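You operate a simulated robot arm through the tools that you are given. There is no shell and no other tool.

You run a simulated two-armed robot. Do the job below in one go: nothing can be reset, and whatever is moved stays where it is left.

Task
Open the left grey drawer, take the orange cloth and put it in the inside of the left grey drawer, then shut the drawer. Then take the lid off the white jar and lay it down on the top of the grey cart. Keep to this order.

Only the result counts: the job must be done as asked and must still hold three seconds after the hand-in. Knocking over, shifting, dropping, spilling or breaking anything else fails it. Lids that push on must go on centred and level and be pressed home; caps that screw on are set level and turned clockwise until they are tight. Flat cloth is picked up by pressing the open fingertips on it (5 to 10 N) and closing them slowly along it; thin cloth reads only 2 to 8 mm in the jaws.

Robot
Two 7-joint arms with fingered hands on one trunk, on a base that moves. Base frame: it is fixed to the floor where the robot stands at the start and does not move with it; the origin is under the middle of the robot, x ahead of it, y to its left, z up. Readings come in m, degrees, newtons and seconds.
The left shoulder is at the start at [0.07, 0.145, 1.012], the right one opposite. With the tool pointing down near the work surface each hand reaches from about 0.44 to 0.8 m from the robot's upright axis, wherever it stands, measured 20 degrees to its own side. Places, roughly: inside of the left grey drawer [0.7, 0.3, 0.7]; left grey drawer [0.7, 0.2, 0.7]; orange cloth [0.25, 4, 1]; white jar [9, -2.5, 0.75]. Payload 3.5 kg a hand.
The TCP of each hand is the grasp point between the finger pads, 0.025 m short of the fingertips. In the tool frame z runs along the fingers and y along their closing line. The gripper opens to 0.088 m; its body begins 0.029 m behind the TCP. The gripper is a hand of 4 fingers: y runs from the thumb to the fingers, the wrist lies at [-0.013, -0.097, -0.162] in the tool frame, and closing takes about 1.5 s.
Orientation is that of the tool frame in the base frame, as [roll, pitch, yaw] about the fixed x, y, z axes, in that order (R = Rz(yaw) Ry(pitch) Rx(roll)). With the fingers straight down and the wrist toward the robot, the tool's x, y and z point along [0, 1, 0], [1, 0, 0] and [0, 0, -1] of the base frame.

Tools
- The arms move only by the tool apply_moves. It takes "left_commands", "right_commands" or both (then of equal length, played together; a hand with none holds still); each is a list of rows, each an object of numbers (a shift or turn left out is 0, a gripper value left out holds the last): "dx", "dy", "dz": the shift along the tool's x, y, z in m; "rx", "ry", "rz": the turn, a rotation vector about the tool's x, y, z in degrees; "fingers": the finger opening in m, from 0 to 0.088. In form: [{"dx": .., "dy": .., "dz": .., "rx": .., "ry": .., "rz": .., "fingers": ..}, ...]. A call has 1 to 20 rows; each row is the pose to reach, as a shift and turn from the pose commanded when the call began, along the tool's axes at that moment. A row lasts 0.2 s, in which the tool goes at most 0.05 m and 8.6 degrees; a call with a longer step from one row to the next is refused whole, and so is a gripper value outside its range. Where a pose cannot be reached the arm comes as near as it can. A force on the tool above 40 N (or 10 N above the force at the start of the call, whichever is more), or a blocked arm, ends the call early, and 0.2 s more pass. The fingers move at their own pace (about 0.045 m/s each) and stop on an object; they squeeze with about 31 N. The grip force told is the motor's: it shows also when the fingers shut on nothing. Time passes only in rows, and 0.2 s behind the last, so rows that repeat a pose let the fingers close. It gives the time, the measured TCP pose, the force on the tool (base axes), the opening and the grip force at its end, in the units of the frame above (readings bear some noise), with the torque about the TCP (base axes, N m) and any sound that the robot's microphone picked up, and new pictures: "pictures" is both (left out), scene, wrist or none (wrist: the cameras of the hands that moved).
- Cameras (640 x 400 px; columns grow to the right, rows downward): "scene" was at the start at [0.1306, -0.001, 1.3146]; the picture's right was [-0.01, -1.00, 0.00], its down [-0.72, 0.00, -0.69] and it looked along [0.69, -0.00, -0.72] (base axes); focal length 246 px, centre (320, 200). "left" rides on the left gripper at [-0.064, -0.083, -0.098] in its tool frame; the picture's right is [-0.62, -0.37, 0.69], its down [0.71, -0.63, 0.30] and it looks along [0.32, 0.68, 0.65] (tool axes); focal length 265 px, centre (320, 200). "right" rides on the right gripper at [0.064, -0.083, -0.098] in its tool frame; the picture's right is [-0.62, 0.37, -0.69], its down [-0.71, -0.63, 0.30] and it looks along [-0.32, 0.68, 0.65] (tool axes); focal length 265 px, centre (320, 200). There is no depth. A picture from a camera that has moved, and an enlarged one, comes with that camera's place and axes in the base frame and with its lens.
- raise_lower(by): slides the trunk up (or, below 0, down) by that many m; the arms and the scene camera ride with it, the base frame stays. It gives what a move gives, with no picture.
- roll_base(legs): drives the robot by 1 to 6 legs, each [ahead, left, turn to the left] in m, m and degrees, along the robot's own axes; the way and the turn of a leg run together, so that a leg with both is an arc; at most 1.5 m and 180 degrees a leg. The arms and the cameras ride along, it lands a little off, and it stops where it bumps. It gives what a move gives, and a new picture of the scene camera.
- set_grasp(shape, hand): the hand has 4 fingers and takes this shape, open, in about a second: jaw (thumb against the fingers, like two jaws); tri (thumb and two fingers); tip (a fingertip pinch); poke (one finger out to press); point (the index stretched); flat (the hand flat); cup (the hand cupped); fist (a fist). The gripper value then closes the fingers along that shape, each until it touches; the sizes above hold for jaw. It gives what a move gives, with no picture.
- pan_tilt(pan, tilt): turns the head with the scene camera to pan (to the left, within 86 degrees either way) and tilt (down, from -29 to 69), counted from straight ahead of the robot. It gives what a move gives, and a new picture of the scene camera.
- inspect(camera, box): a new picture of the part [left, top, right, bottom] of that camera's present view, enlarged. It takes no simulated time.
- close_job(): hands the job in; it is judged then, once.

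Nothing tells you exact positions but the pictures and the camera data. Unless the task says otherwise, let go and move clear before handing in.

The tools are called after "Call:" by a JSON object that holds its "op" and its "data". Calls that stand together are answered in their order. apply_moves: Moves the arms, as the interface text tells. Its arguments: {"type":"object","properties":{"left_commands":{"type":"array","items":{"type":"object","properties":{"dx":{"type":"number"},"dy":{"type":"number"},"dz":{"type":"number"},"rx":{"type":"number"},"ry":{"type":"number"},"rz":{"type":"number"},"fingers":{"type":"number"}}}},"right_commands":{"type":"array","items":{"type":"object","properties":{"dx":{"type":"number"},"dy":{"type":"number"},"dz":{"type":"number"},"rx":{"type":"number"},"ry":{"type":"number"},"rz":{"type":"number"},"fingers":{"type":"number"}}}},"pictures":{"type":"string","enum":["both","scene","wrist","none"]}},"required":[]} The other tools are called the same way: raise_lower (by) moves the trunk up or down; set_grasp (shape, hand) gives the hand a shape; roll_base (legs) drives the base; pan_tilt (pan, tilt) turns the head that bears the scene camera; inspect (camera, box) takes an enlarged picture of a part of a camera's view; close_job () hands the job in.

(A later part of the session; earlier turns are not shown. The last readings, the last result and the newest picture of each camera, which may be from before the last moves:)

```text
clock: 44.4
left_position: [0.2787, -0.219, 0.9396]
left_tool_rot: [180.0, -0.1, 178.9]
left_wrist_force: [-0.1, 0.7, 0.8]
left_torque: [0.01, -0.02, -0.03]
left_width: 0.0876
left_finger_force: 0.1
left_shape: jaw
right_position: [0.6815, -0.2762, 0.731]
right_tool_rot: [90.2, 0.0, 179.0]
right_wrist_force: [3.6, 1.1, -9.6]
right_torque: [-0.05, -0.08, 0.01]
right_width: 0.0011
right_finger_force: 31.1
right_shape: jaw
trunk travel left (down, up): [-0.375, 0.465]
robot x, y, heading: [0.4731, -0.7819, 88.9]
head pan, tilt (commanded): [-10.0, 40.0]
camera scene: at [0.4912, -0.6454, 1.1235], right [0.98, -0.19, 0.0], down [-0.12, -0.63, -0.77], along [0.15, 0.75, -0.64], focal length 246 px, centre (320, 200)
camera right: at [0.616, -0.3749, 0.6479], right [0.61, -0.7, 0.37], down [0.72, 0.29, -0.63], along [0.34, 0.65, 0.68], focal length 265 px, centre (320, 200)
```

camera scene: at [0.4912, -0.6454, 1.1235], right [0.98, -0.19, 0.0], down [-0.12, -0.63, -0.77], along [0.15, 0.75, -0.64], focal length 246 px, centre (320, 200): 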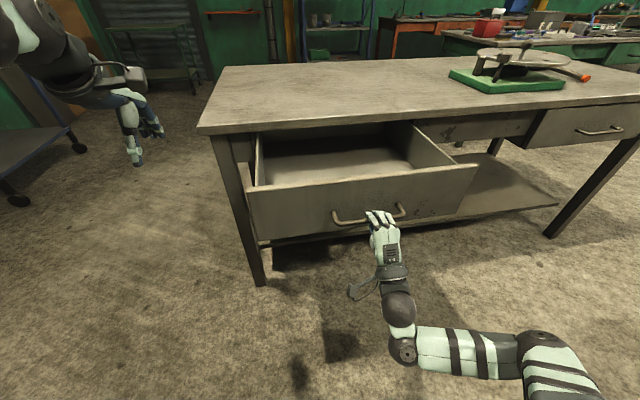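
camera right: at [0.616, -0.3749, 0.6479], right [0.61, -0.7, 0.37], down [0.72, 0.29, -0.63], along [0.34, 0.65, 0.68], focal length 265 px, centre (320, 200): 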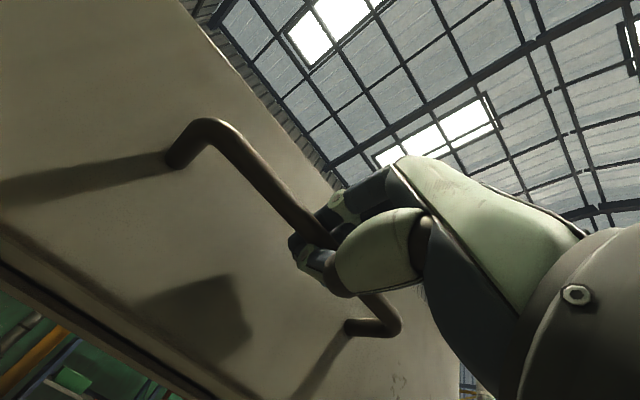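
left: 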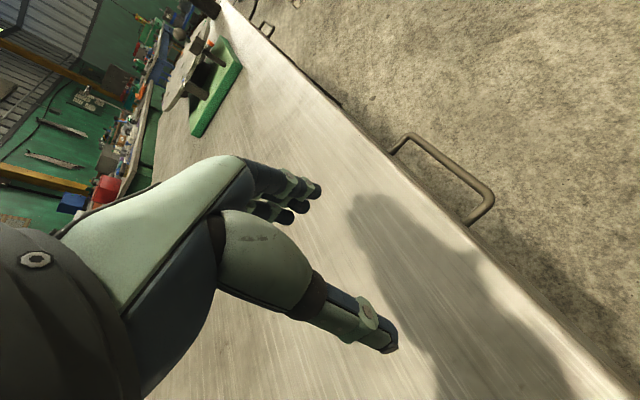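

The drawer is open about 0.27 m with its inside clearly visible. I'll let go of the handle and retreat by backing the base straight away.

Call:
{"op": "apply_moves", "data": {"right_commands": [{"fingers": 0.088}, {"fingers": 0.088}, {"fingers": 0.088}, {"fingers": 0.088}, {"fingers": 0.088}, {"fingers": 0.088}, {"fingers": 0.088}, {"fingers": 0.088}, {"fingers": 0.088}, {"fingers": 0.088}]}}

```text
clock: 46.6
left_position: [0.2773, -0.2211, 0.9405]
left_tool_rot: [179.9, 0.1, 179.1]
left_wrist_force: [-0.2, -0.7, -0.8]
left_torque: [0.0, -0.02, 0.04]
left_width: 0.0877
left_finger_force: 0.0
left_shape: jaw
right_position: [0.6807, -0.2769, 0.7325]
right_tool_rot: [90.0, 0.0, 179.0]
right_wrist_force: [-0.3, 0.6, -0.8]
right_torque: [0.03, 0.01, 0.0]
right_width: 0.0875
right_finger_force: 0.0
right_shape: jaw
trunk travel left (down, up): [-0.375, 0.465]
robot x, y, heading: [0.4718, -0.7809, 89.1]
head pan, tilt (commanded): [-10.0, 40.0]
camera scene: at [0.49, -0.6463, 1.1237], right [0.98, -0.19, 0.0], down [-0.12, -0.63, -0.77], along [0.15, 0.75, -0.64], focal length 246 px, centre (320, 200)
camera right: at [0.6152, -0.375, 0.6488], right [0.61, -0.7, 0.37], down [0.72, 0.29, -0.63], along [0.34, 0.65, 0.68], focal length 265 px, centre (320, 200)
```

scene: 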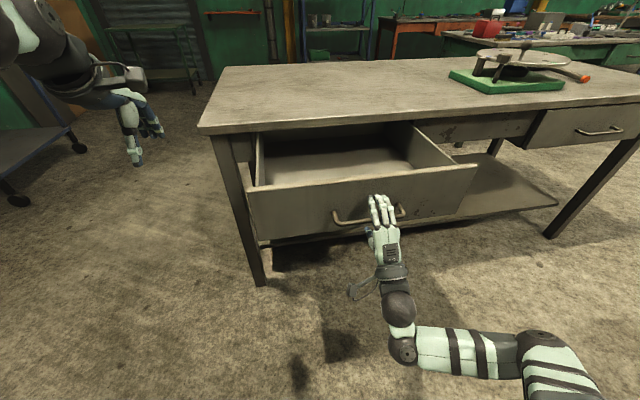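
right: 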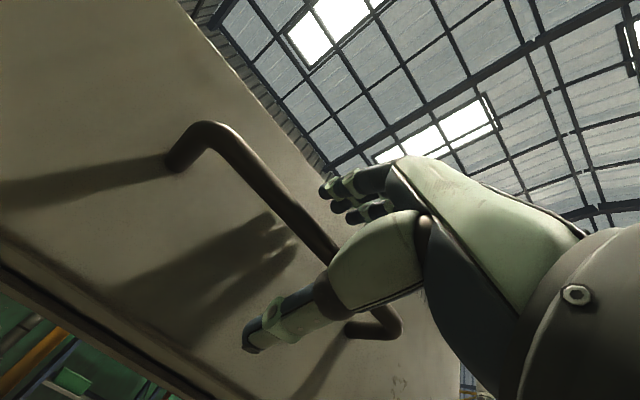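

The handle is released with the drawer still open. I'll back off, strafe left past the bench end and drive toward the far green wall in stages.

Call:
{"op": "roll_base", "data": {"legs": [[-0.3, 0, 0], [0, 0.95, 0]]}}

Call:
{"op": "raise_lower", "data": {"by": 0.2}}

Call:
{"op": "pan_tilt", "data": {"pan": 0, "tilt": 25}}

```text
clock: 53.2
left_position: [-0.6555, -0.5039, 0.9401]
left_tool_rot: [180.0, 0.0, 179.0]
left_wrist_force: [-0.3, 0.5, 0.1]
left_torque: [0.0, 0.0, 0.01]
left_width: 0.0878
left_finger_force: 0.1
left_shape: jaw
right_position: [-0.2522, -0.5607, 0.7323]
right_tool_rot: [90.0, 0.0, 178.9]
right_wrist_force: [0.5, -0.8, -0.8]
right_torque: [0.0, 0.02, 0.0]
right_width: 0.0875
right_finger_force: 0.1
right_shape: jaw
trunk travel left (down, up): [-0.375, 0.465]
robot x, y, heading: [-0.462, -1.06, 88.8]
head pan, tilt (commanded): [-10.0, 40.0]
camera scene: at [-0.4441, -0.9297, 1.1237], right [0.98, -0.19, 0.0], down [-0.12, -0.63, -0.77], along [0.15, 0.75, -0.64], focal length 246 px, centre (320, 200)
```

scene: 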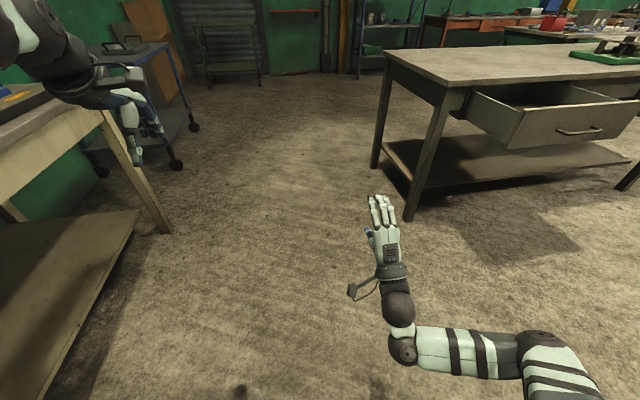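

```text
clock: 55.3
left_position: [-0.6558, -0.5048, 1.1402]
left_tool_rot: [180.0, 0.0, 178.9]
left_wrist_force: [0.5, -0.4, 0.0]
left_torque: [0.03, -0.02, 0.01]
left_width: 0.0876
left_finger_force: 0.1
left_shape: jaw
right_position: [-0.2511, -0.5609, 0.9308]
right_tool_rot: [90.0, 0.0, 179.0]
right_wrist_force: [-0.1, -0.1, -0.6]
right_torque: [0.0, -0.04, 0.01]
right_width: 0.0874
right_finger_force: 0.0
right_shape: jaw
trunk travel left (down, up): [-0.575, 0.265]
robot x, y, heading: [-0.4587, -1.0649, 89.0]
head pan, tilt (commanded): [-10.0, 40.0]
```

```text
clock: 56.1
left_position: [-0.6549, -0.5038, 1.1404]
left_tool_rot: [180.0, 0.0, 178.9]
left_wrist_force: [0.1, 0.1, -0.2]
left_torque: [0.0, 0.0, -0.01]
left_width: 0.0875
left_finger_force: 0.0
left_shape: jaw
right_position: [-0.2526, -0.5608, 0.9314]
right_tool_rot: [90.0, 0.0, 178.9]
right_wrist_force: [-0.8, 0.4, -0.1]
right_torque: [-0.01, -0.01, 0.0]
right_width: 0.0875
right_finger_force: 0.2
right_shape: jaw
trunk travel left (down, up): [-0.575, 0.265]
robot x, y, heading: [-0.4581, -1.0596, 89.0]
head pan, tilt (commanded): [0.0, 25.0]
camera scene: at [-0.4583, -0.921, 1.3469], right [1.0, -0.02, 0.0], down [-0.01, -0.42, -0.91], along [0.02, 0.91, -0.42], focal length 246 px, centre (320, 200)
```

scene: 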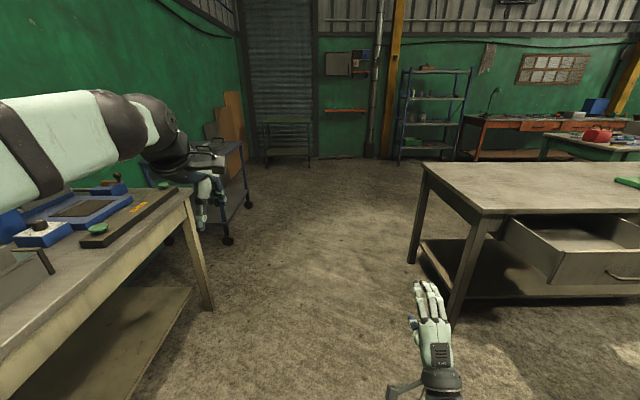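

The corridor between the left bench/blue cart and the grey bench is free. I'll drive 3 m ahead toward the wall ledge.

Call:
{"op": "roll_base", "data": {"legs": [[1.5, 0, 0], [1.5, 0, 0]]}}

Call:
{"op": "inspect", "data": {"camera": "scene", "box": [300, 60, 480, 172]}}

```text
clock: 70.3
left_position: [-0.576, 2.4364, 1.1406]
left_tool_rot: [180.0, 0.0, 178.4]
left_wrist_force: [-0.1, -0.1, -0.9]
left_torque: [-0.01, 0.01, -0.03]
left_width: 0.0877
left_finger_force: 0.1
left_shape: jaw
right_position: [-0.1731, 2.3761, 0.9307]
right_tool_rot: [90.0, 0.0, 178.5]
right_wrist_force: [-0.2, 0.5, -0.1]
right_torque: [-0.02, 0.01, 0.02]
right_width: 0.0877
right_finger_force: 0.0
right_shape: jaw
trunk travel left (down, up): [-0.575, 0.265]
robot x, y, heading: [-0.3904, 1.8765, 88.4]
head pan, tilt (commanded): [0.0, 25.0]
camera scene: at [-0.3834, 2.017, 1.347], right [1.0, -0.03, 0.0], down [-0.01, -0.42, -0.91], along [0.03, 0.91, -0.42], focal length 246 px, centre (320, 200)
```

scene: 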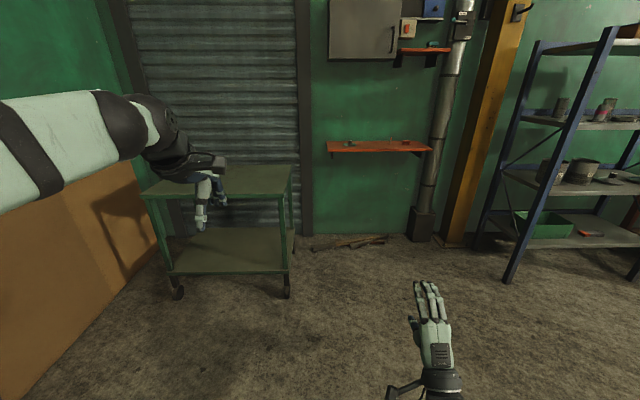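

```text
3.56 times, centred on (390, 116) of scene
camera zoom: at [-0.3834, 2.017, 1.347], right [1.0, -0.03, 0.0], down [-0.01, -0.42, -0.91], along [0.03, 0.91, -0.42], focal length 876 px, centre (71, 499)
```

zoom: 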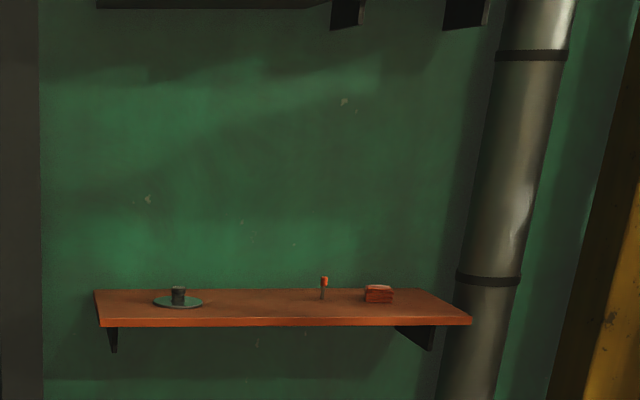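

The ledge holds, left to right, a saucer with a cup-like item, an upright screwdriver and the folded orange cloth at about (0.36, 3.96, 0.94). I'll turn the right hand fingers-down and raise it before driving closer.

Call:
{"op": "apply_moves", "data": {"right_commands": [{"dy": 0.02, "rx": 8}, {"dy": 0.04, "rx": 16}, {"dy": 0.06, "rx": 24}, {"dy": 0.08, "rx": 32}, {"dy": 0.1, "rx": 40}, {"dy": 0.12, "rx": 48}, {"dy": 0.14, "rx": 56}, {"dy": 0.16, "rx": 64}, {"dy": 0.18, "rx": 72}, {"dy": 0.2, "rx": 80}, {"dy": 0.22, "rx": 88}, {"dy": 0.24, "rx": 90}, {"dy": 0.24, "rx": 90}], "pictures": "none"}}

Call:
{"op": "roll_base", "data": {"legs": [[0.6, -0.51, 1.6], [0.75, 0, 0]]}}

Call:
{"op": "pan_tilt", "data": {"pan": -15, "tilt": 35}}

```text
clock: 73.1
left_position: [-0.5759, 2.4364, 1.1408]
left_tool_rot: [180.0, 0.0, 178.3]
left_wrist_force: [0.6, 0.2, -0.3]
left_torque: [0.02, -0.02, 0.0]
left_width: 0.0871
left_finger_force: 0.0
left_shape: jaw
right_position: [-0.2058, 2.3018, 0.8446]
right_tool_rot: [173.2, -0.6, 177.9]
right_wrist_force: [-0.1, -0.5, -0.1]
right_torque: [0.03, 0.0, 0.0]
right_width: 0.0878
right_finger_force: 0.1
right_shape: jaw
right hand out of reach, approached as far as the arm can: row 5, 6, 7, 8, 9, 10, 11, 12, 13
trunk travel left (down, up): [-0.575, 0.265]
robot x, y, heading: [-0.3866, 1.8731, 88.4]
head pan, tilt (commanded): [0.0, 25.0]
```

```text
clock: 81.0
left_position: [-0.074, 3.7826, 1.1402]
left_tool_rot: [180.0, 0.0, -179.9]
left_wrist_force: [0.1, 0.5, -0.7]
left_torque: [-0.04, 0.03, -0.01]
left_width: 0.0877
left_finger_force: 0.0
left_shape: jaw
right_position: [0.2998, 3.6582, 0.8455]
right_tool_rot: [173.1, -0.6, 179.4]
right_wrist_force: [-0.8, 0.8, -0.5]
right_torque: [0.02, 0.01, -0.01]
right_width: 0.0878
right_finger_force: 0.1
right_shape: jaw
trunk travel left (down, up): [-0.575, 0.265]
robot x, y, heading: [0.1303, 3.2292, 89.7]
head pan, tilt (commanded): [0.0, 25.0]
camera scene: at [0.1305, 3.3686, 1.347], right [1.0, 0.0, 0.0], down [0.0, -0.42, -0.91], along [0.0, 0.91, -0.42], focal length 246 px, centre (320, 200)
```

scene: 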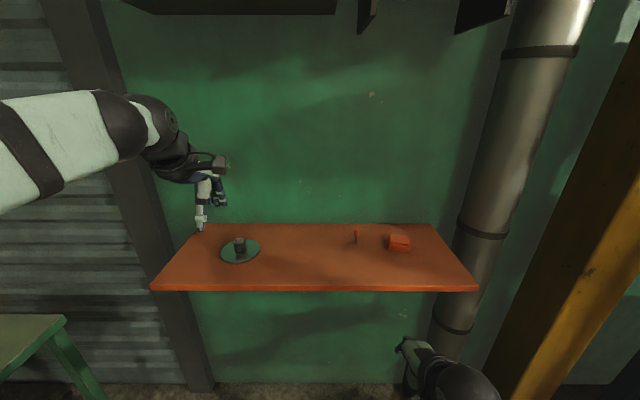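

```text
clock: 81.8
left_position: [-0.0736, 3.7818, 1.1402]
left_tool_rot: [180.0, 0.0, 179.9]
left_wrist_force: [-0.6, -0.2, 0.3]
left_torque: [-0.02, -0.01, 0.01]
left_width: 0.0875
left_finger_force: 0.1
left_shape: jaw
right_position: [0.2993, 3.659, 0.8439]
right_tool_rot: [173.1, -0.5, 179.5]
right_wrist_force: [1.2, 0.3, -0.2]
right_torque: [0.0, 0.01, 0.0]
right_width: 0.0877
right_finger_force: 0.0
right_shape: jaw
trunk travel left (down, up): [-0.575, 0.265]
robot x, y, heading: [0.1281, 3.2277, 90.2]
head pan, tilt (commanded): [-15.0, 35.0]
camera scene: at [0.1532, 3.3614, 1.3313], right [0.97, -0.26, 0.0], down [-0.15, -0.55, -0.82], along [0.21, 0.79, -0.57], focal length 246 px, centre (320, 200)
```

scene: 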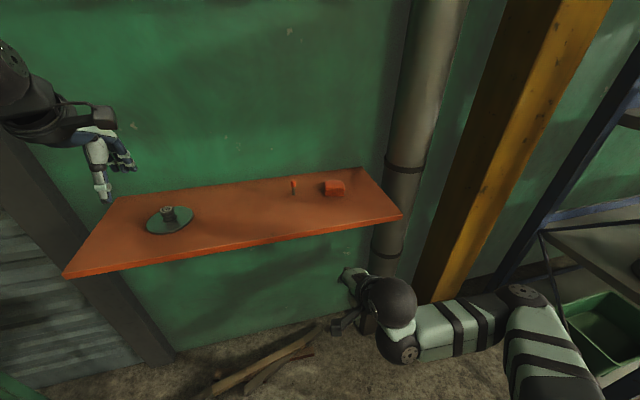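

The right hand only partly followed and is now fingers-down at z 0.845, in front of and below the ledge edge (y ≈ 3.79). I'll lift it straight up before anything else.

Call:
{"op": "apply_moves", "data": {"right_commands": [{"dz": -0.03}, {"dz": -0.06}, {"dz": -0.09}, {"dz": -0.12}, {"dz": -0.15}, {"dz": -0.18}, {"dz": -0.21}, {"dz": -0.24}, {"dz": -0.27}, {"dz": -0.27}]}}

```text
clock: 84.0
left_position: [-0.0748, 3.7818, 1.1414]
left_tool_rot: [180.0, 0.1, -179.9]
left_wrist_force: [-0.3, 0.5, -0.1]
left_torque: [-0.01, 0.0, 0.0]
left_width: 0.0877
left_finger_force: 0.0
left_shape: jaw
right_position: [0.3016, 3.6574, 0.8439]
right_tool_rot: [173.1, -0.6, 179.5]
right_wrist_force: [0.4, -0.2, 0.1]
right_torque: [0.04, 0.0, 0.0]
right_width: 0.0878
right_finger_force: 0.1
right_shape: jaw
right hand out of reach, approached as far as the arm can: row 1, 2, 3, 4, 5, 6, 7, 8, 9, 10
trunk travel left (down, up): [-0.575, 0.265]
robot x, y, heading: [0.128, 3.2265, 90.1]
head pan, tilt (commanded): [-15.0, 35.0]
camera scene: at [0.1533, 3.3614, 1.3312], right [0.97, -0.26, 0.0], down [-0.15, -0.55, -0.82], along [0.21, 0.79, -0.57], focal length 246 px, centre (320, 200)
camera right: at [0.236, 3.5634, 0.934], right [0.63, 0.28, 0.73], down [0.7, -0.6, -0.38], along [0.33, 0.75, -0.57], focal length 265 px, centre (320, 200)
```

scene: 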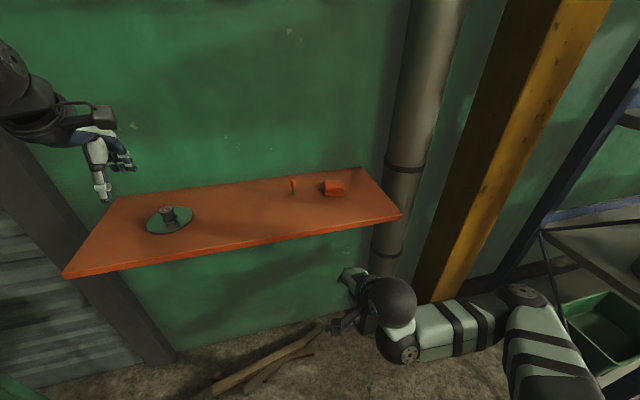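
right: 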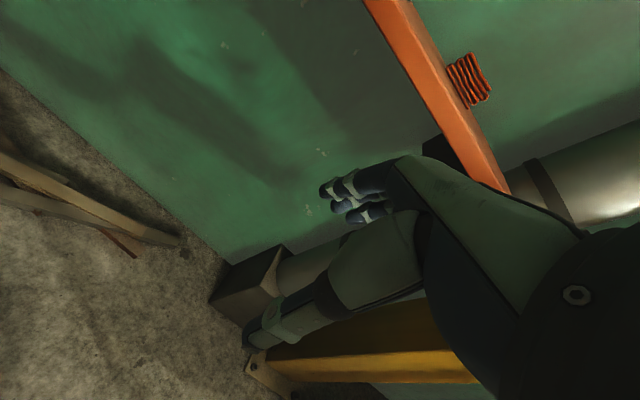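

The right wrist is at a joint limit in this folded configuration, so it cannot rise. I'll back the base off for room and unwind the arm along the way it came.

Call:
{"op": "roll_base", "data": {"legs": [[-0.5, 0, 0]]}}

Call:
{"op": "apply_moves", "data": {"right_commands": [{"rx": -7, "dy": 0.015}, {"rx": -14, "dy": 0.03}, {"rx": -21, "dy": 0.045}, {"rx": -28, "dy": 0.06}, {"rx": -35, "dy": 0.075}, {"rx": -42, "dy": 0.09}, {"rx": -49, "dy": 0.105}, {"rx": -56, "dy": 0.12}, {"rx": -63, "dy": 0.135}, {"rx": -70, "dy": 0.15}, {"rx": -77, "dy": 0.17}, {"rx": -83, "dy": 0.18}, {"rx": -83, "dy": 0.18}]}}

```text
clock: 86.9
left_position: [-0.0741, 3.2813, 1.1409]
left_tool_rot: [-180.0, 0.0, 179.8]
left_wrist_force: [0.9, 0.3, -0.5]
left_torque: [-0.01, 0.01, -0.02]
left_width: 0.0876
left_finger_force: 0.1
left_shape: jaw
right_position: [0.3009, 3.1567, 0.8447]
right_tool_rot: [173.0, -0.6, 179.3]
right_wrist_force: [0.0, -0.2, -1.0]
right_torque: [0.01, 0.02, -0.02]
right_width: 0.0878
right_finger_force: 0.0
right_shape: jaw
trunk travel left (down, up): [-0.575, 0.265]
robot x, y, heading: [0.127, 2.7267, 89.8]
head pan, tilt (commanded): [-15.0, 35.0]
camera scene: at [0.1527, 2.8606, 1.3312], right [0.97, -0.26, 0.0], down [-0.15, -0.55, -0.82], along [0.21, 0.79, -0.57], focal length 246 px, centre (320, 200)
```

scene: 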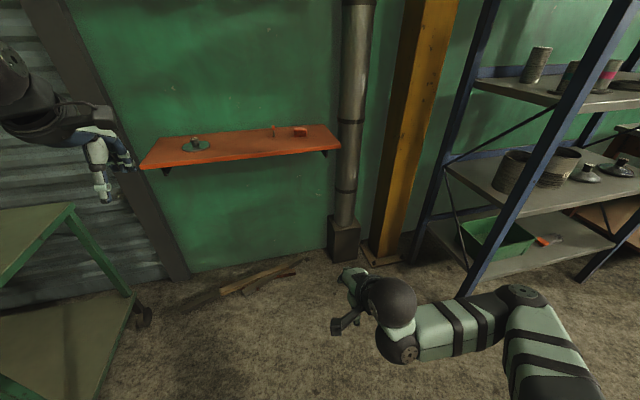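

```text
clock: 89.7
left_position: [-0.0729, 3.2822, 1.1407]
left_tool_rot: [179.9, 0.0, 179.7]
left_wrist_force: [-0.7, 0.9, -0.2]
left_torque: [0.0, 0.01, 0.0]
left_width: 0.0879
left_finger_force: 0.0
left_shape: jaw
right_position: [0.3025, 3.3349, 0.8671]
right_tool_rot: [90.1, -0.6, 179.3]
right_wrist_force: [0.5, 0.7, -0.2]
right_torque: [-0.01, 0.02, -0.02]
right_width: 0.0879
right_finger_force: 0.0
right_shape: jaw
trunk travel left (down, up): [-0.575, 0.265]
robot x, y, heading: [0.1251, 2.7262, 89.9]
head pan, tilt (commanded): [-15.0, 35.0]
camera scene: at [0.1529, 2.8605, 1.3312], right [0.97, -0.26, 0.0], down [-0.15, -0.55, -0.82], along [0.21, 0.79, -0.57], focal length 246 px, centre (320, 200)
camera right: at [0.2364, 3.2376, 0.7857], right [0.62, -0.7, 0.36], down [0.71, 0.3, -0.64], along [0.34, 0.65, 0.68], focal length 265 px, centre (320, 200)
```

scene: 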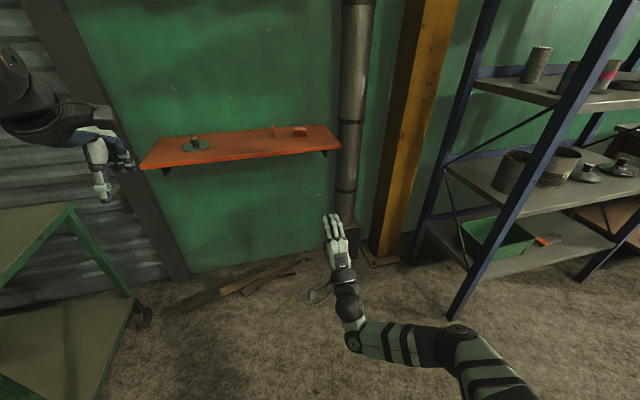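
right: 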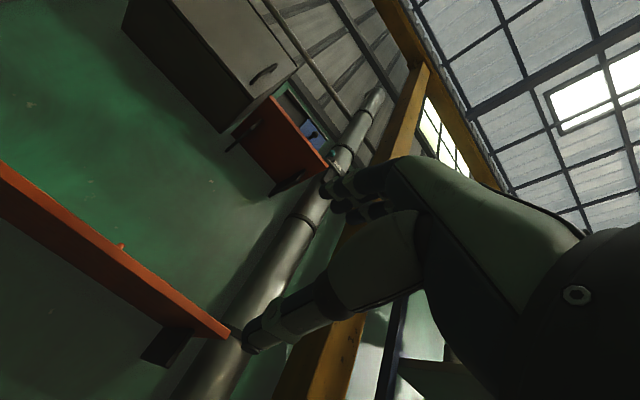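

The hand is level again in free space. I'll stretch the arm forward to straighten the elbow, then swing it back to the fingers-down pose on the earlier path.

Call:
{"op": "apply_moves", "data": {"right_commands": [{"dx": -0.01, "dy": -0.03, "dz": 0.01}, {"dx": -0.02, "dy": -0.06, "dz": 0.02}, {"dx": -0.03, "dy": -0.09, "dz": 0.035}, {"dx": -0.04, "dy": -0.12, "dz": 0.05}, {"dx": -0.04, "dy": -0.13, "dz": 0.065}, {"dx": -0.04, "dy": -0.13, "dz": 0.065}], "pictures": "scene"}}

```text
clock: 91.1
left_position: [-0.0748, 3.2821, 1.1396]
left_tool_rot: [-180.0, 0.0, 179.8]
left_wrist_force: [-0.7, -0.4, -0.3]
left_torque: [0.0, -0.02, 0.01]
left_width: 0.0877
left_finger_force: 0.2
left_shape: jaw
right_position: [0.3345, 3.3876, 0.7524]
right_tool_rot: [90.2, -0.4, 179.4]
right_wrist_force: [0.0, -0.6, -0.2]
right_torque: [0.0, -0.01, -0.01]
right_width: 0.0878
right_finger_force: 0.0
right_shape: jaw
right hand out of reach, approached as far as the arm can: row 4, 5, 6
trunk travel left (down, up): [-0.575, 0.265]
robot x, y, heading: [0.1291, 2.728, 89.9]
head pan, tilt (commanded): [-15.0, 35.0]
camera scene: at [0.1518, 2.8607, 1.3312], right [0.97, -0.26, 0.0], down [-0.15, -0.55, -0.82], along [0.21, 0.79, -0.57], focal length 246 px, centre (320, 200)
```

scene: 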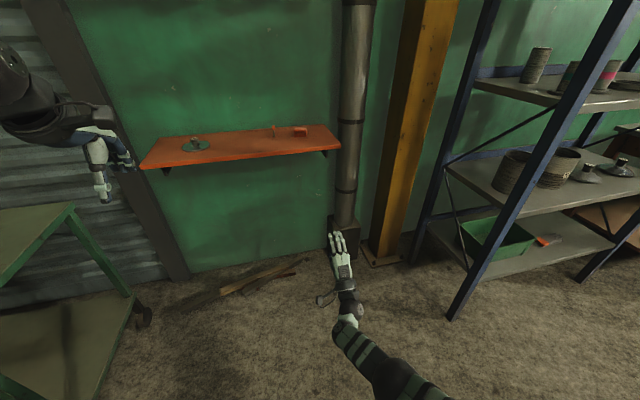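

The arm is straight now. I'll swing it up and back to the starting-type pose with fingers down.

Call:
{"op": "apply_moves", "data": {"right_commands": [{"dz": -0.02, "dx": -0.01, "dy": 0.015, "rx": 5}, {"dz": -0.04, "dx": -0.02, "dy": 0.03, "rx": 11}, {"dz": -0.06, "dx": -0.03, "dy": 0.05, "rx": 18}, {"dz": -0.075, "dx": -0.04, "dy": 0.07, "rx": 25}, {"dz": -0.09, "dx": -0.05, "dy": 0.09, "rx": 32}, {"dz": -0.105, "dx": -0.06, "dy": 0.11, "rx": 39}, {"dz": -0.12, "dx": -0.07, "dy": 0.13, "rx": 46}, {"dz": -0.135, "dx": -0.08, "dy": 0.15, "rx": 53}, {"dz": -0.15, "dx": -0.09, "dy": 0.17, "rx": 60}, {"dz": -0.165, "dx": -0.1, "dy": 0.19, "rx": 67}, {"dz": -0.18, "dx": -0.11, "dy": 0.21, "rx": 74}, {"dz": -0.195, "dx": -0.12, "dy": 0.23, "rx": 81}, {"dz": -0.21, "dx": -0.13, "dy": 0.25, "rx": 87}, {"dz": -0.22, "dx": -0.14, "dy": 0.27, "rx": 90}, {"dz": -0.22, "dx": -0.14, "dy": 0.27, "rx": 90}], "pictures": "scene"}}

```text
clock: 94.3
left_position: [-0.0739, 3.2818, 1.1414]
left_tool_rot: [-179.9, 0.0, 179.8]
left_wrist_force: [-0.1, 1.2, -0.7]
left_torque: [-0.01, 0.02, -0.01]
left_width: 0.0878
left_finger_force: 0.1
left_shape: jaw
right_position: [0.4771, 3.1683, 1.0226]
right_tool_rot: [-179.8, -0.6, 179.3]
right_wrist_force: [-0.4, 0.5, -0.2]
right_torque: [-0.01, 0.01, 0.0]
right_width: 0.0879
right_finger_force: 0.1
right_shape: jaw
trunk travel left (down, up): [-0.575, 0.265]
robot x, y, heading: [0.1282, 2.7304, 89.8]
head pan, tilt (commanded): [-15.0, 35.0]
camera scene: at [0.1529, 2.861, 1.3312], right [0.97, -0.26, 0.0], down [-0.15, -0.55, -0.82], along [0.21, 0.79, -0.57], focal length 246 px, centre (320, 200)
```

scene: 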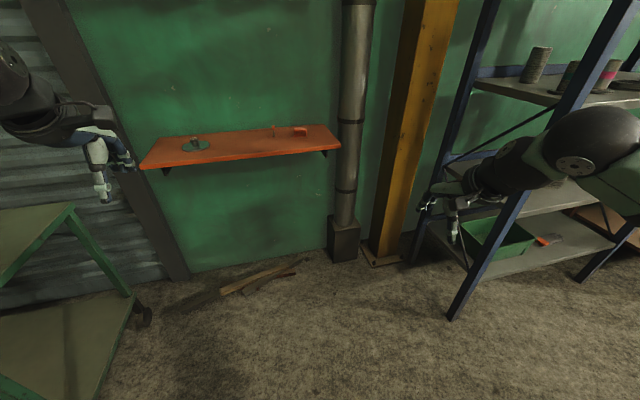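

The right arm is back in its good configuration. I'll raise that hand to z ≈ 1.14 and drive up to the ledge.

Call:
{"op": "apply_moves", "data": {"right_commands": [{"dz": -0.04}, {"dz": -0.08}, {"dz": -0.12}, {"dz": -0.12}], "pictures": "none"}}

Call:
{"op": "roll_base", "data": {"legs": [[0.55, 0, 0]]}}

Call:
{"op": "inspect", "data": {"camera": "scene", "box": [260, 120, 420, 220]}}

Call:
{"op": "inspect", "data": {"camera": "right", "box": [0, 0, 640, 400]}}

```text
clock: 95.3
left_position: [-0.0723, 3.2817, 1.1412]
left_tool_rot: [-180.0, 0.0, 179.7]
left_wrist_force: [-0.7, -0.4, -0.7]
left_torque: [0.0, 0.02, -0.04]
left_width: 0.0874
left_finger_force: 0.2
left_shape: jaw
right_position: [0.4781, 3.1739, 1.1426]
right_tool_rot: [-179.9, -0.6, 179.2]
right_wrist_force: [0.2, 0.6, 1.5]
right_torque: [0.02, 0.0, -0.04]
right_width: 0.0877
right_finger_force: 0.0
right_shape: jaw
right hand out of reach, approached as far as the arm can: row 3, 4
trunk travel left (down, up): [-0.575, 0.265]
robot x, y, heading: [0.1259, 2.7252, 89.6]
head pan, tilt (commanded): [-15.0, 35.0]
```

```text
clock: 98.5
left_position: [-0.0711, 3.8414, 1.1401]
left_tool_rot: [180.0, 0.0, 179.8]
left_wrist_force: [1.2, -0.5, 0.1]
left_torque: [0.02, 0.0, 0.0]
left_width: 0.0875
left_finger_force: 0.1
left_shape: jaw
right_position: [0.4804, 3.7325, 1.141]
right_tool_rot: [-179.9, -0.6, 179.3]
right_wrist_force: [0.2, -0.9, 0.1]
right_torque: [0.03, 0.01, 0.0]
right_width: 0.0879
right_finger_force: 0.0
right_shape: jaw
trunk travel left (down, up): [-0.575, 0.265]
robot x, y, heading: [0.1328, 3.2883, 90.1]
head pan, tilt (commanded): [-15.0, 35.0]
camera scene: at [0.1548, 3.4202, 1.3312], right [0.96, -0.26, 0.0], down [-0.15, -0.55, -0.82], along [0.21, 0.79, -0.57], focal length 246 px, centre (320, 200)
```

scene: 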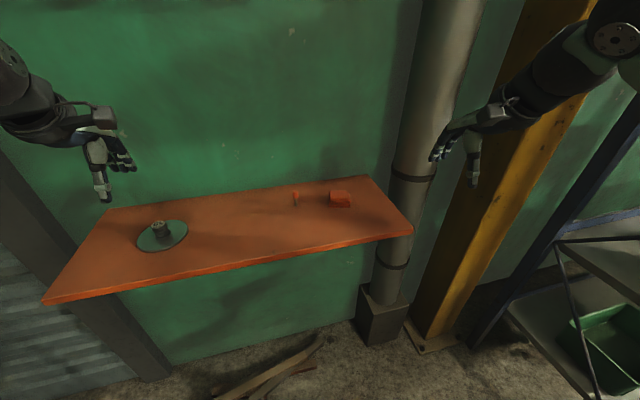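

```text
4.00 times, centred on (340, 170) of scene
camera zoom: at [0.1548, 3.4202, 1.3312], right [0.96, -0.26, 0.0], down [-0.15, -0.55, -0.82], along [0.21, 0.79, -0.57], focal length 985 px, centre (240, 320)
```

zoom: 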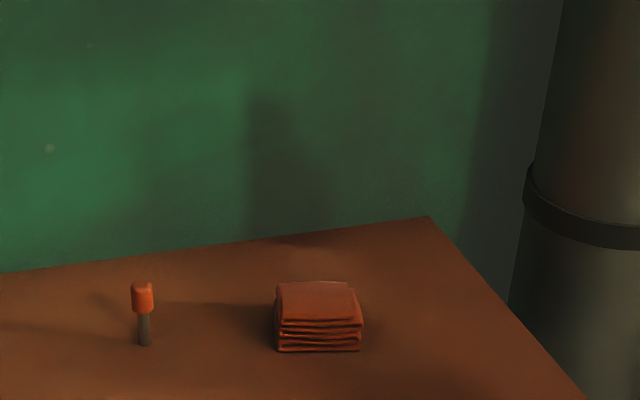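

```text
1.00 times, centred on (320, 200) of right (not enlarged: the box is as wide or as high as the picture)
camera zoom: at [0.4156, 3.6502, 1.2413], right [0.63, 0.36, 0.69], down [0.7, -0.64, -0.31], along [0.33, 0.68, -0.66], focal length 265 px, centre (320, 200)
```

zoom: 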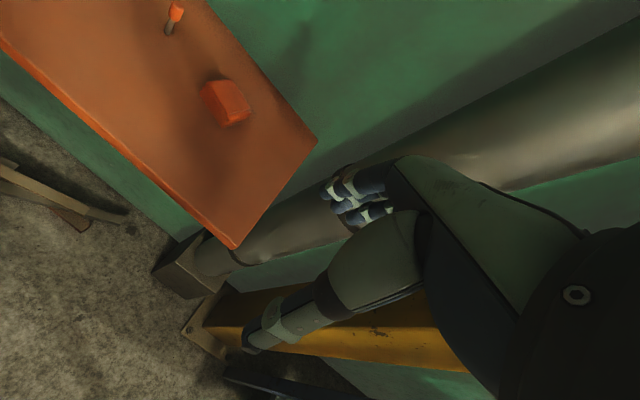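

The cloth is a small folded stack (about 6 × 6 × 3 cm) around (0.36, 3.96, 0.92), with a screwdriver standing ~12 cm to its left. I'll bring the open right hand above it and look again.

Call:
{"op": "apply_moves", "data": {"right_commands": [{"dx": 0.02, "dy": 0.03, "dz": 0.0}, {"dx": 0.04, "dy": 0.06, "dz": 0.0}, {"dx": 0.06, "dy": 0.1, "dz": 0.0}, {"dx": 0.08, "dy": 0.14, "dz": 0.01}, {"dx": 0.1, "dy": 0.18, "dz": 0.03}, {"dx": 0.12, "dy": 0.21, "dz": 0.05}, {"dx": 0.125, "dy": 0.225, "dz": 0.07}, {"dx": 0.125, "dy": 0.225, "dz": 0.07}]}}

Call:
{"op": "inspect", "data": {"camera": "scene", "box": [260, 100, 420, 200]}}

```text
clock: 100.3
left_position: [-0.0709, 3.8407, 1.1404]
left_tool_rot: [-180.0, 0.0, 179.8]
left_wrist_force: [-0.1, -0.3, 0.5]
left_torque: [-0.01, 0.01, -0.02]
left_width: 0.0878
left_finger_force: 0.1
left_shape: jaw
right_position: [0.3559, 3.9611, 1.0707]
right_tool_rot: [-179.9, -0.6, 179.4]
right_wrist_force: [-0.3, 0.2, 0.5]
right_torque: [0.0, 0.01, -0.03]
right_width: 0.0878
right_finger_force: 0.0
right_shape: jaw
trunk travel left (down, up): [-0.575, 0.265]
robot x, y, heading: [0.1281, 3.2861, 89.9]
head pan, tilt (commanded): [-15.0, 35.0]
camera scene: at [0.1545, 3.4199, 1.3313], right [0.96, -0.26, 0.0], down [-0.15, -0.55, -0.82], along [0.22, 0.79, -0.57], focal length 246 px, centre (320, 200)
camera right: at [0.2922, 3.8776, 1.1698], right [0.63, 0.36, 0.69], down [0.7, -0.64, -0.31], along [0.33, 0.68, -0.66], focal length 265 px, centre (320, 200)
```

scene: 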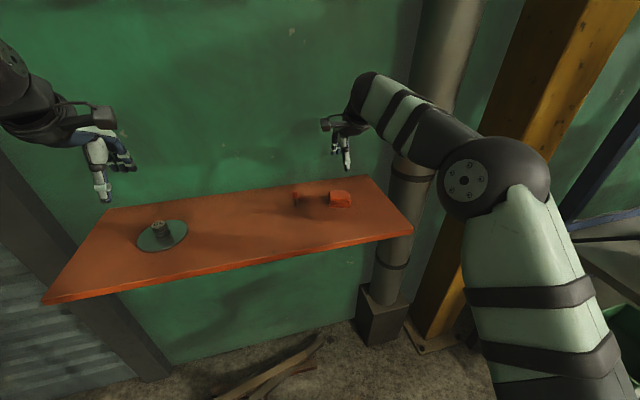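
right: 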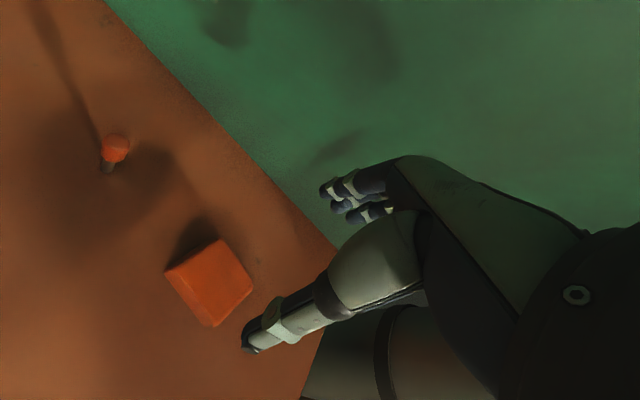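

```text
4.00 times, centred on (340, 150) of scene
camera zoom: at [0.1545, 3.4199, 1.3313], right [0.96, -0.26, 0.0], down [-0.15, -0.55, -0.82], along [0.22, 0.79, -0.57], focal length 985 px, centre (240, 400)
```

zoom: 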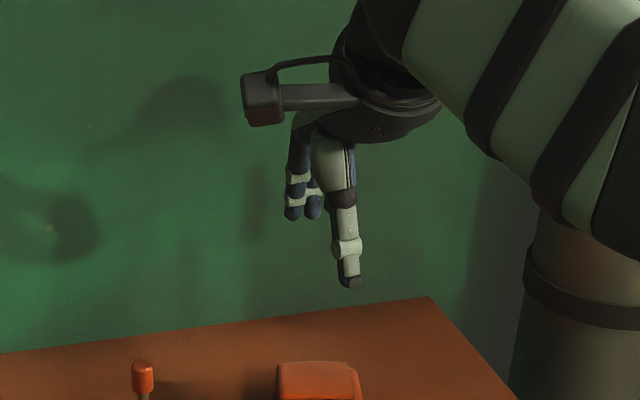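

Call:
{"op": "inspect", "data": {"camera": "right", "box": [120, 210, 312, 330]}}

Call:
{"op": "inspect", "data": {"camera": "scene", "box": [290, 170, 370, 220]}}

```text
3.33 times, centred on (216, 270) of right
camera zoom: at [0.2922, 3.8776, 1.1698], right [0.63, 0.36, 0.69], down [0.7, -0.64, -0.31], along [0.33, 0.68, -0.66], focal length 885 px, centre (667, -33)
```

zoom: 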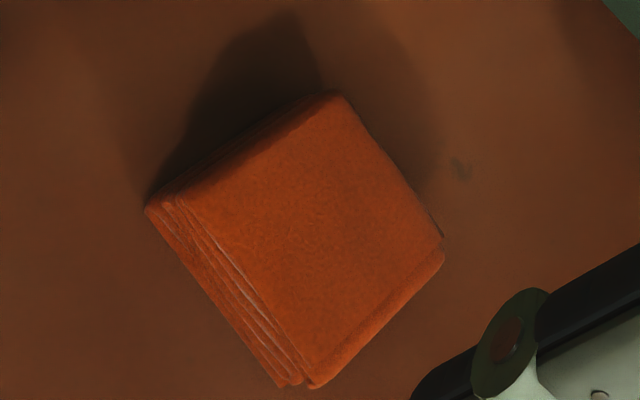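

```text
8.00 times, centred on (330, 195) of scene
camera zoom: at [0.1545, 3.4199, 1.3313], right [0.96, -0.26, 0.0], down [-0.15, -0.55, -0.82], along [0.22, 0.79, -0.57], focal length 1970 px, centre (240, 240)
```

zoom: 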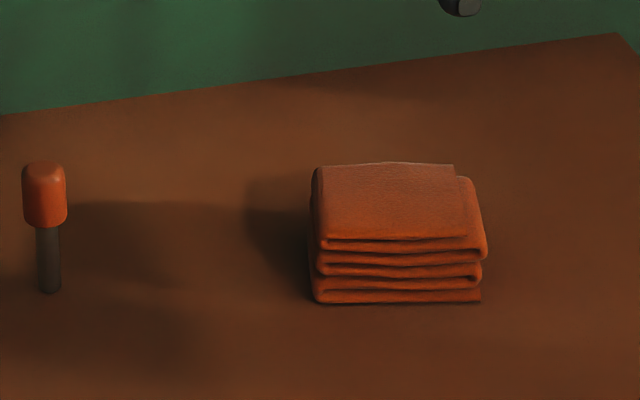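

Triangulated, the stack is about 5.1 × 4.2 cm, top at z ≈ 0.95, shelf at z ≈ 0.92, centred at (0.3525, 3.955), turned about -15°. I'll align the jaws with it and lower until the fingertips are just over the shelf.

Call:
{"op": "apply_moves", "data": {"right_commands": [{"dx": 0.003, "dy": -0.006, "dz": 0.02, "rz": 8}, {"dx": 0.003, "dy": -0.006, "dz": 0.04, "rz": 15}, {"dx": 0.003, "dy": -0.006, "dz": 0.06, "rz": 15}, {"dx": 0.003, "dy": -0.006, "dz": 0.075, "rz": 15}, {"dx": 0.003, "dy": -0.006, "dz": 0.085, "rz": 15}, {"dx": 0.003, "dy": -0.006, "dz": 0.085, "rz": 15}]}}

Call:
{"op": "inspect", "data": {"camera": "scene", "box": [290, 160, 386, 220]}}

Call:
{"op": "inspect", "data": {"camera": "right", "box": [160, 160, 416, 320]}}

```text
clock: 101.7
left_position: [-0.0724, 3.8408, 1.1399]
left_tool_rot: [180.0, -0.1, 179.6]
left_wrist_force: [0.1, 0.3, -0.5]
left_torque: [0.02, 0.03, 0.0]
left_width: 0.0875
left_finger_force: 0.1
left_shape: jaw
right_position: [0.3538, 3.9544, 0.9859]
right_tool_rot: [-179.7, -0.5, 164.4]
right_wrist_force: [-0.3, 0.3, -0.5]
right_torque: [0.0, 0.0, 0.0]
right_width: 0.088
right_finger_force: 0.0
right_shape: jaw
trunk travel left (down, up): [-0.575, 0.265]
robot x, y, heading: [0.1316, 3.2856, 89.9]
head pan, tilt (commanded): [-15.0, 35.0]
camera scene: at [0.1547, 3.4203, 1.3312], right [0.96, -0.26, 0.0], down [-0.15, -0.55, -0.82], along [0.21, 0.79, -0.57], focal length 246 px, centre (320, 200)
camera right: at [0.2698, 3.8905, 1.0864], right [0.7, 0.19, 0.69], down [0.51, -0.8, -0.31], along [0.49, 0.57, -0.66], focal length 265 px, centre (320, 200)
```

scene: 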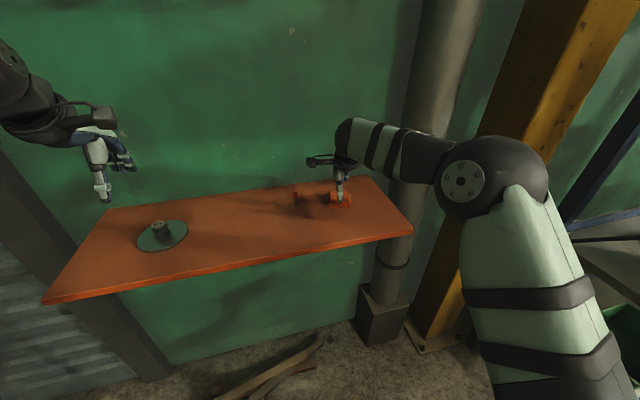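
right: 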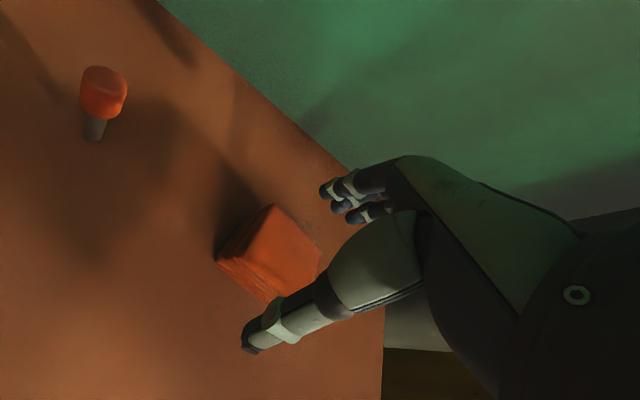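

```text
6.67 times, centred on (338, 190) of scene
camera zoom: at [0.1547, 3.4203, 1.3312], right [0.96, -0.26, 0.0], down [-0.15, -0.55, -0.82], along [0.21, 0.79, -0.57], focal length 1642 px, centre (200, 267)
```

zoom: 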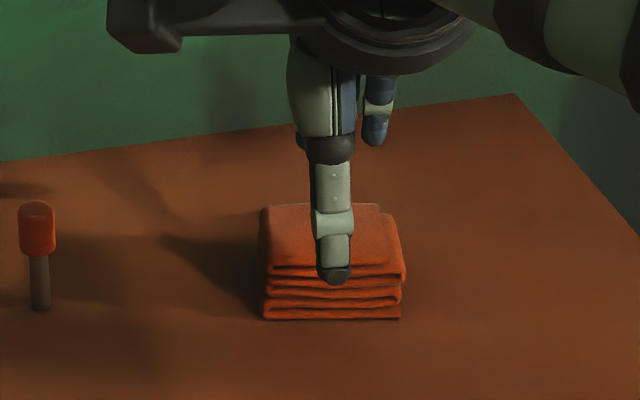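

```text
2.50 times, centred on (288, 240) of right
camera zoom: at [0.2698, 3.8905, 1.0864], right [0.7, 0.19, 0.69], down [0.51, -0.8, -0.31], along [0.49, 0.57, -0.66], focal length 664 px, centre (400, 100)
```

zoom: 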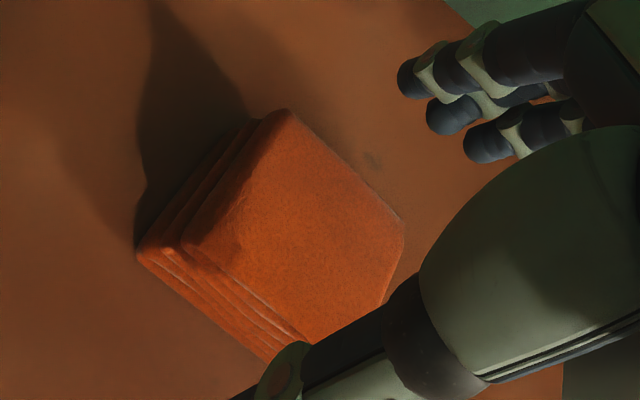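

Thumb is in front and the fingers behind the stack, as intended. I'll descend the last 3.5 cm gently.

Call:
{"op": "apply_moves", "data": {"right_commands": [{"dz": 0.01}, {"dz": 0.02}, {"dz": 0.028}, {"dz": 0.034}, {"dz": 0.034}]}}

Call:
{"op": "inspect", "data": {"camera": "scene", "box": [290, 160, 386, 220]}}

```text
clock: 102.9
left_position: [-0.0702, 3.8415, 1.1412]
left_tool_rot: [-180.0, 0.0, 179.9]
left_wrist_force: [-0.3, 0.8, -0.1]
left_torque: [-0.01, 0.0, -0.01]
left_width: 0.0878
left_finger_force: 0.1
left_shape: jaw
right_position: [0.3539, 3.953, 0.9532]
right_tool_rot: [-179.7, -0.5, 164.3]
right_wrist_force: [-0.4, 0.7, -0.3]
right_torque: [0.01, -0.01, 0.06]
right_width: 0.0881
right_finger_force: 0.0
right_shape: jaw
trunk travel left (down, up): [-0.575, 0.265]
robot x, y, heading: [0.1316, 3.2863, 89.8]
head pan, tilt (commanded): [-15.0, 35.0]
camera scene: at [0.1547, 3.4204, 1.3312], right [0.96, -0.26, 0.0], down [-0.15, -0.55, -0.82], along [0.22, 0.79, -0.57], focal length 246 px, centre (320, 200)
camera right: at [0.2688, 3.8906, 1.0532], right [0.7, 0.19, 0.69], down [0.51, -0.8, -0.31], along [0.49, 0.57, -0.66], focal length 265 px, centre (320, 200)
```

scene: 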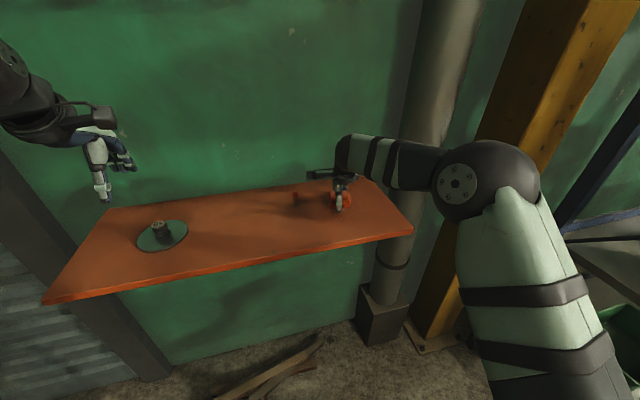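
right: 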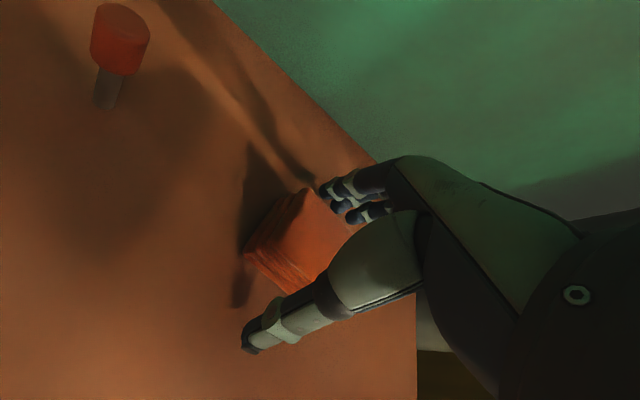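

```text
6.67 times, centred on (338, 190) of scene
camera zoom: at [0.1547, 3.4204, 1.3312], right [0.96, -0.26, 0.0], down [-0.15, -0.55, -0.82], along [0.22, 0.79, -0.57], focal length 1642 px, centre (200, 267)
```

zoom: 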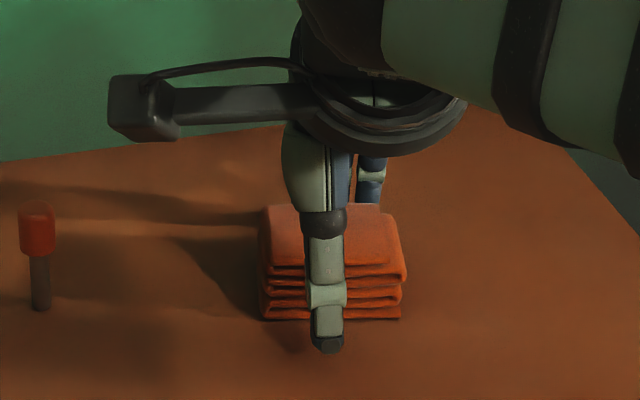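

The jaws straddle the stack with tips just over the shelf. I'll lower a few millimetres more and close.

Call:
{"op": "apply_moves", "data": {"right_commands": [{"dz": 0.003}, {"dz": 0.003, "fingers": 0.06}, {"dz": 0.003, "fingers": 0.05}, {"dz": 0.003, "fingers": 0.04}, {"dz": 0.003, "fingers": 0.03}, {"dz": 0.003, "fingers": 0.02}, {"dz": 0.003, "fingers": 0.01}, {"dz": 0.003, "fingers": 0.0}, {"dz": 0.003, "fingers": 0.0}, {"dz": 0.003, "fingers": 0.0}]}}

Call:
{"op": "inspect", "data": {"camera": "scene", "box": [290, 160, 386, 220]}}

```text
clock: 105.1
left_position: [-0.0705, 3.8418, 1.141]
left_tool_rot: [180.0, 0.1, 179.9]
left_wrist_force: [0.2, -0.6, -0.3]
left_torque: [-0.01, 0.0, 0.0]
left_width: 0.0875
left_finger_force: 0.2
left_shape: jaw
right_position: [0.3527, 3.9539, 0.9506]
right_tool_rot: [-179.7, -0.6, 164.3]
right_wrist_force: [0.1, 0.5, 0.3]
right_torque: [0.0, 0.0, 0.0]
right_width: 0.0399
right_finger_force: 30.3
right_shape: jaw
trunk travel left (down, up): [-0.575, 0.265]
robot x, y, heading: [0.1314, 3.2851, 89.9]
head pan, tilt (commanded): [-15.0, 35.0]
camera scene: at [0.1547, 3.4205, 1.3312], right [0.96, -0.26, 0.0], down [-0.15, -0.55, -0.82], along [0.21, 0.79, -0.57], focal length 246 px, centre (320, 200)
camera right: at [0.2689, 3.8907, 1.0507], right [0.7, 0.19, 0.69], down [0.51, -0.8, -0.31], along [0.49, 0.57, -0.66], focal length 265 px, centre (320, 200)
```

scene: 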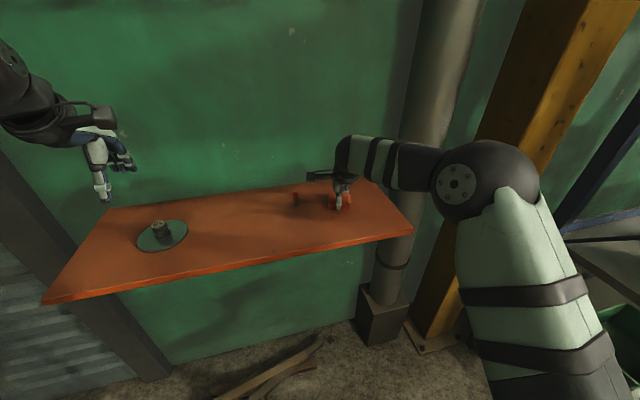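
right: 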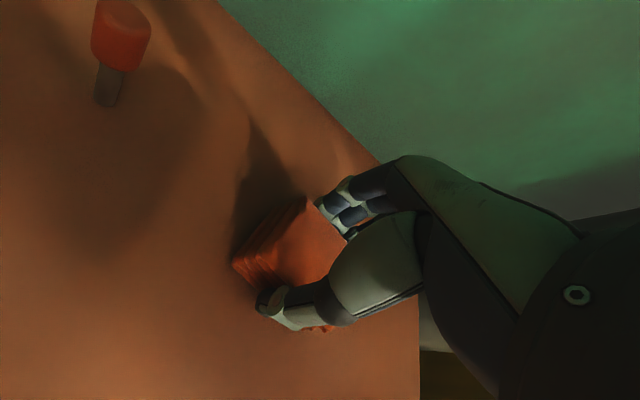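

```text
6.67 times, centred on (338, 190) of scene
camera zoom: at [0.1547, 3.4205, 1.3312], right [0.96, -0.26, 0.0], down [-0.15, -0.55, -0.82], along [0.21, 0.79, -0.57], focal length 1642 px, centre (200, 267)
```

zoom: 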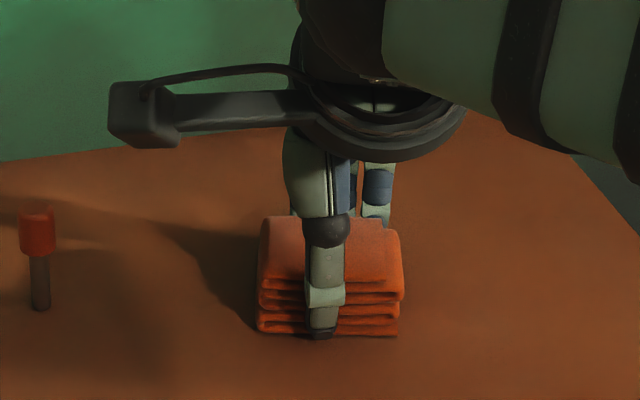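

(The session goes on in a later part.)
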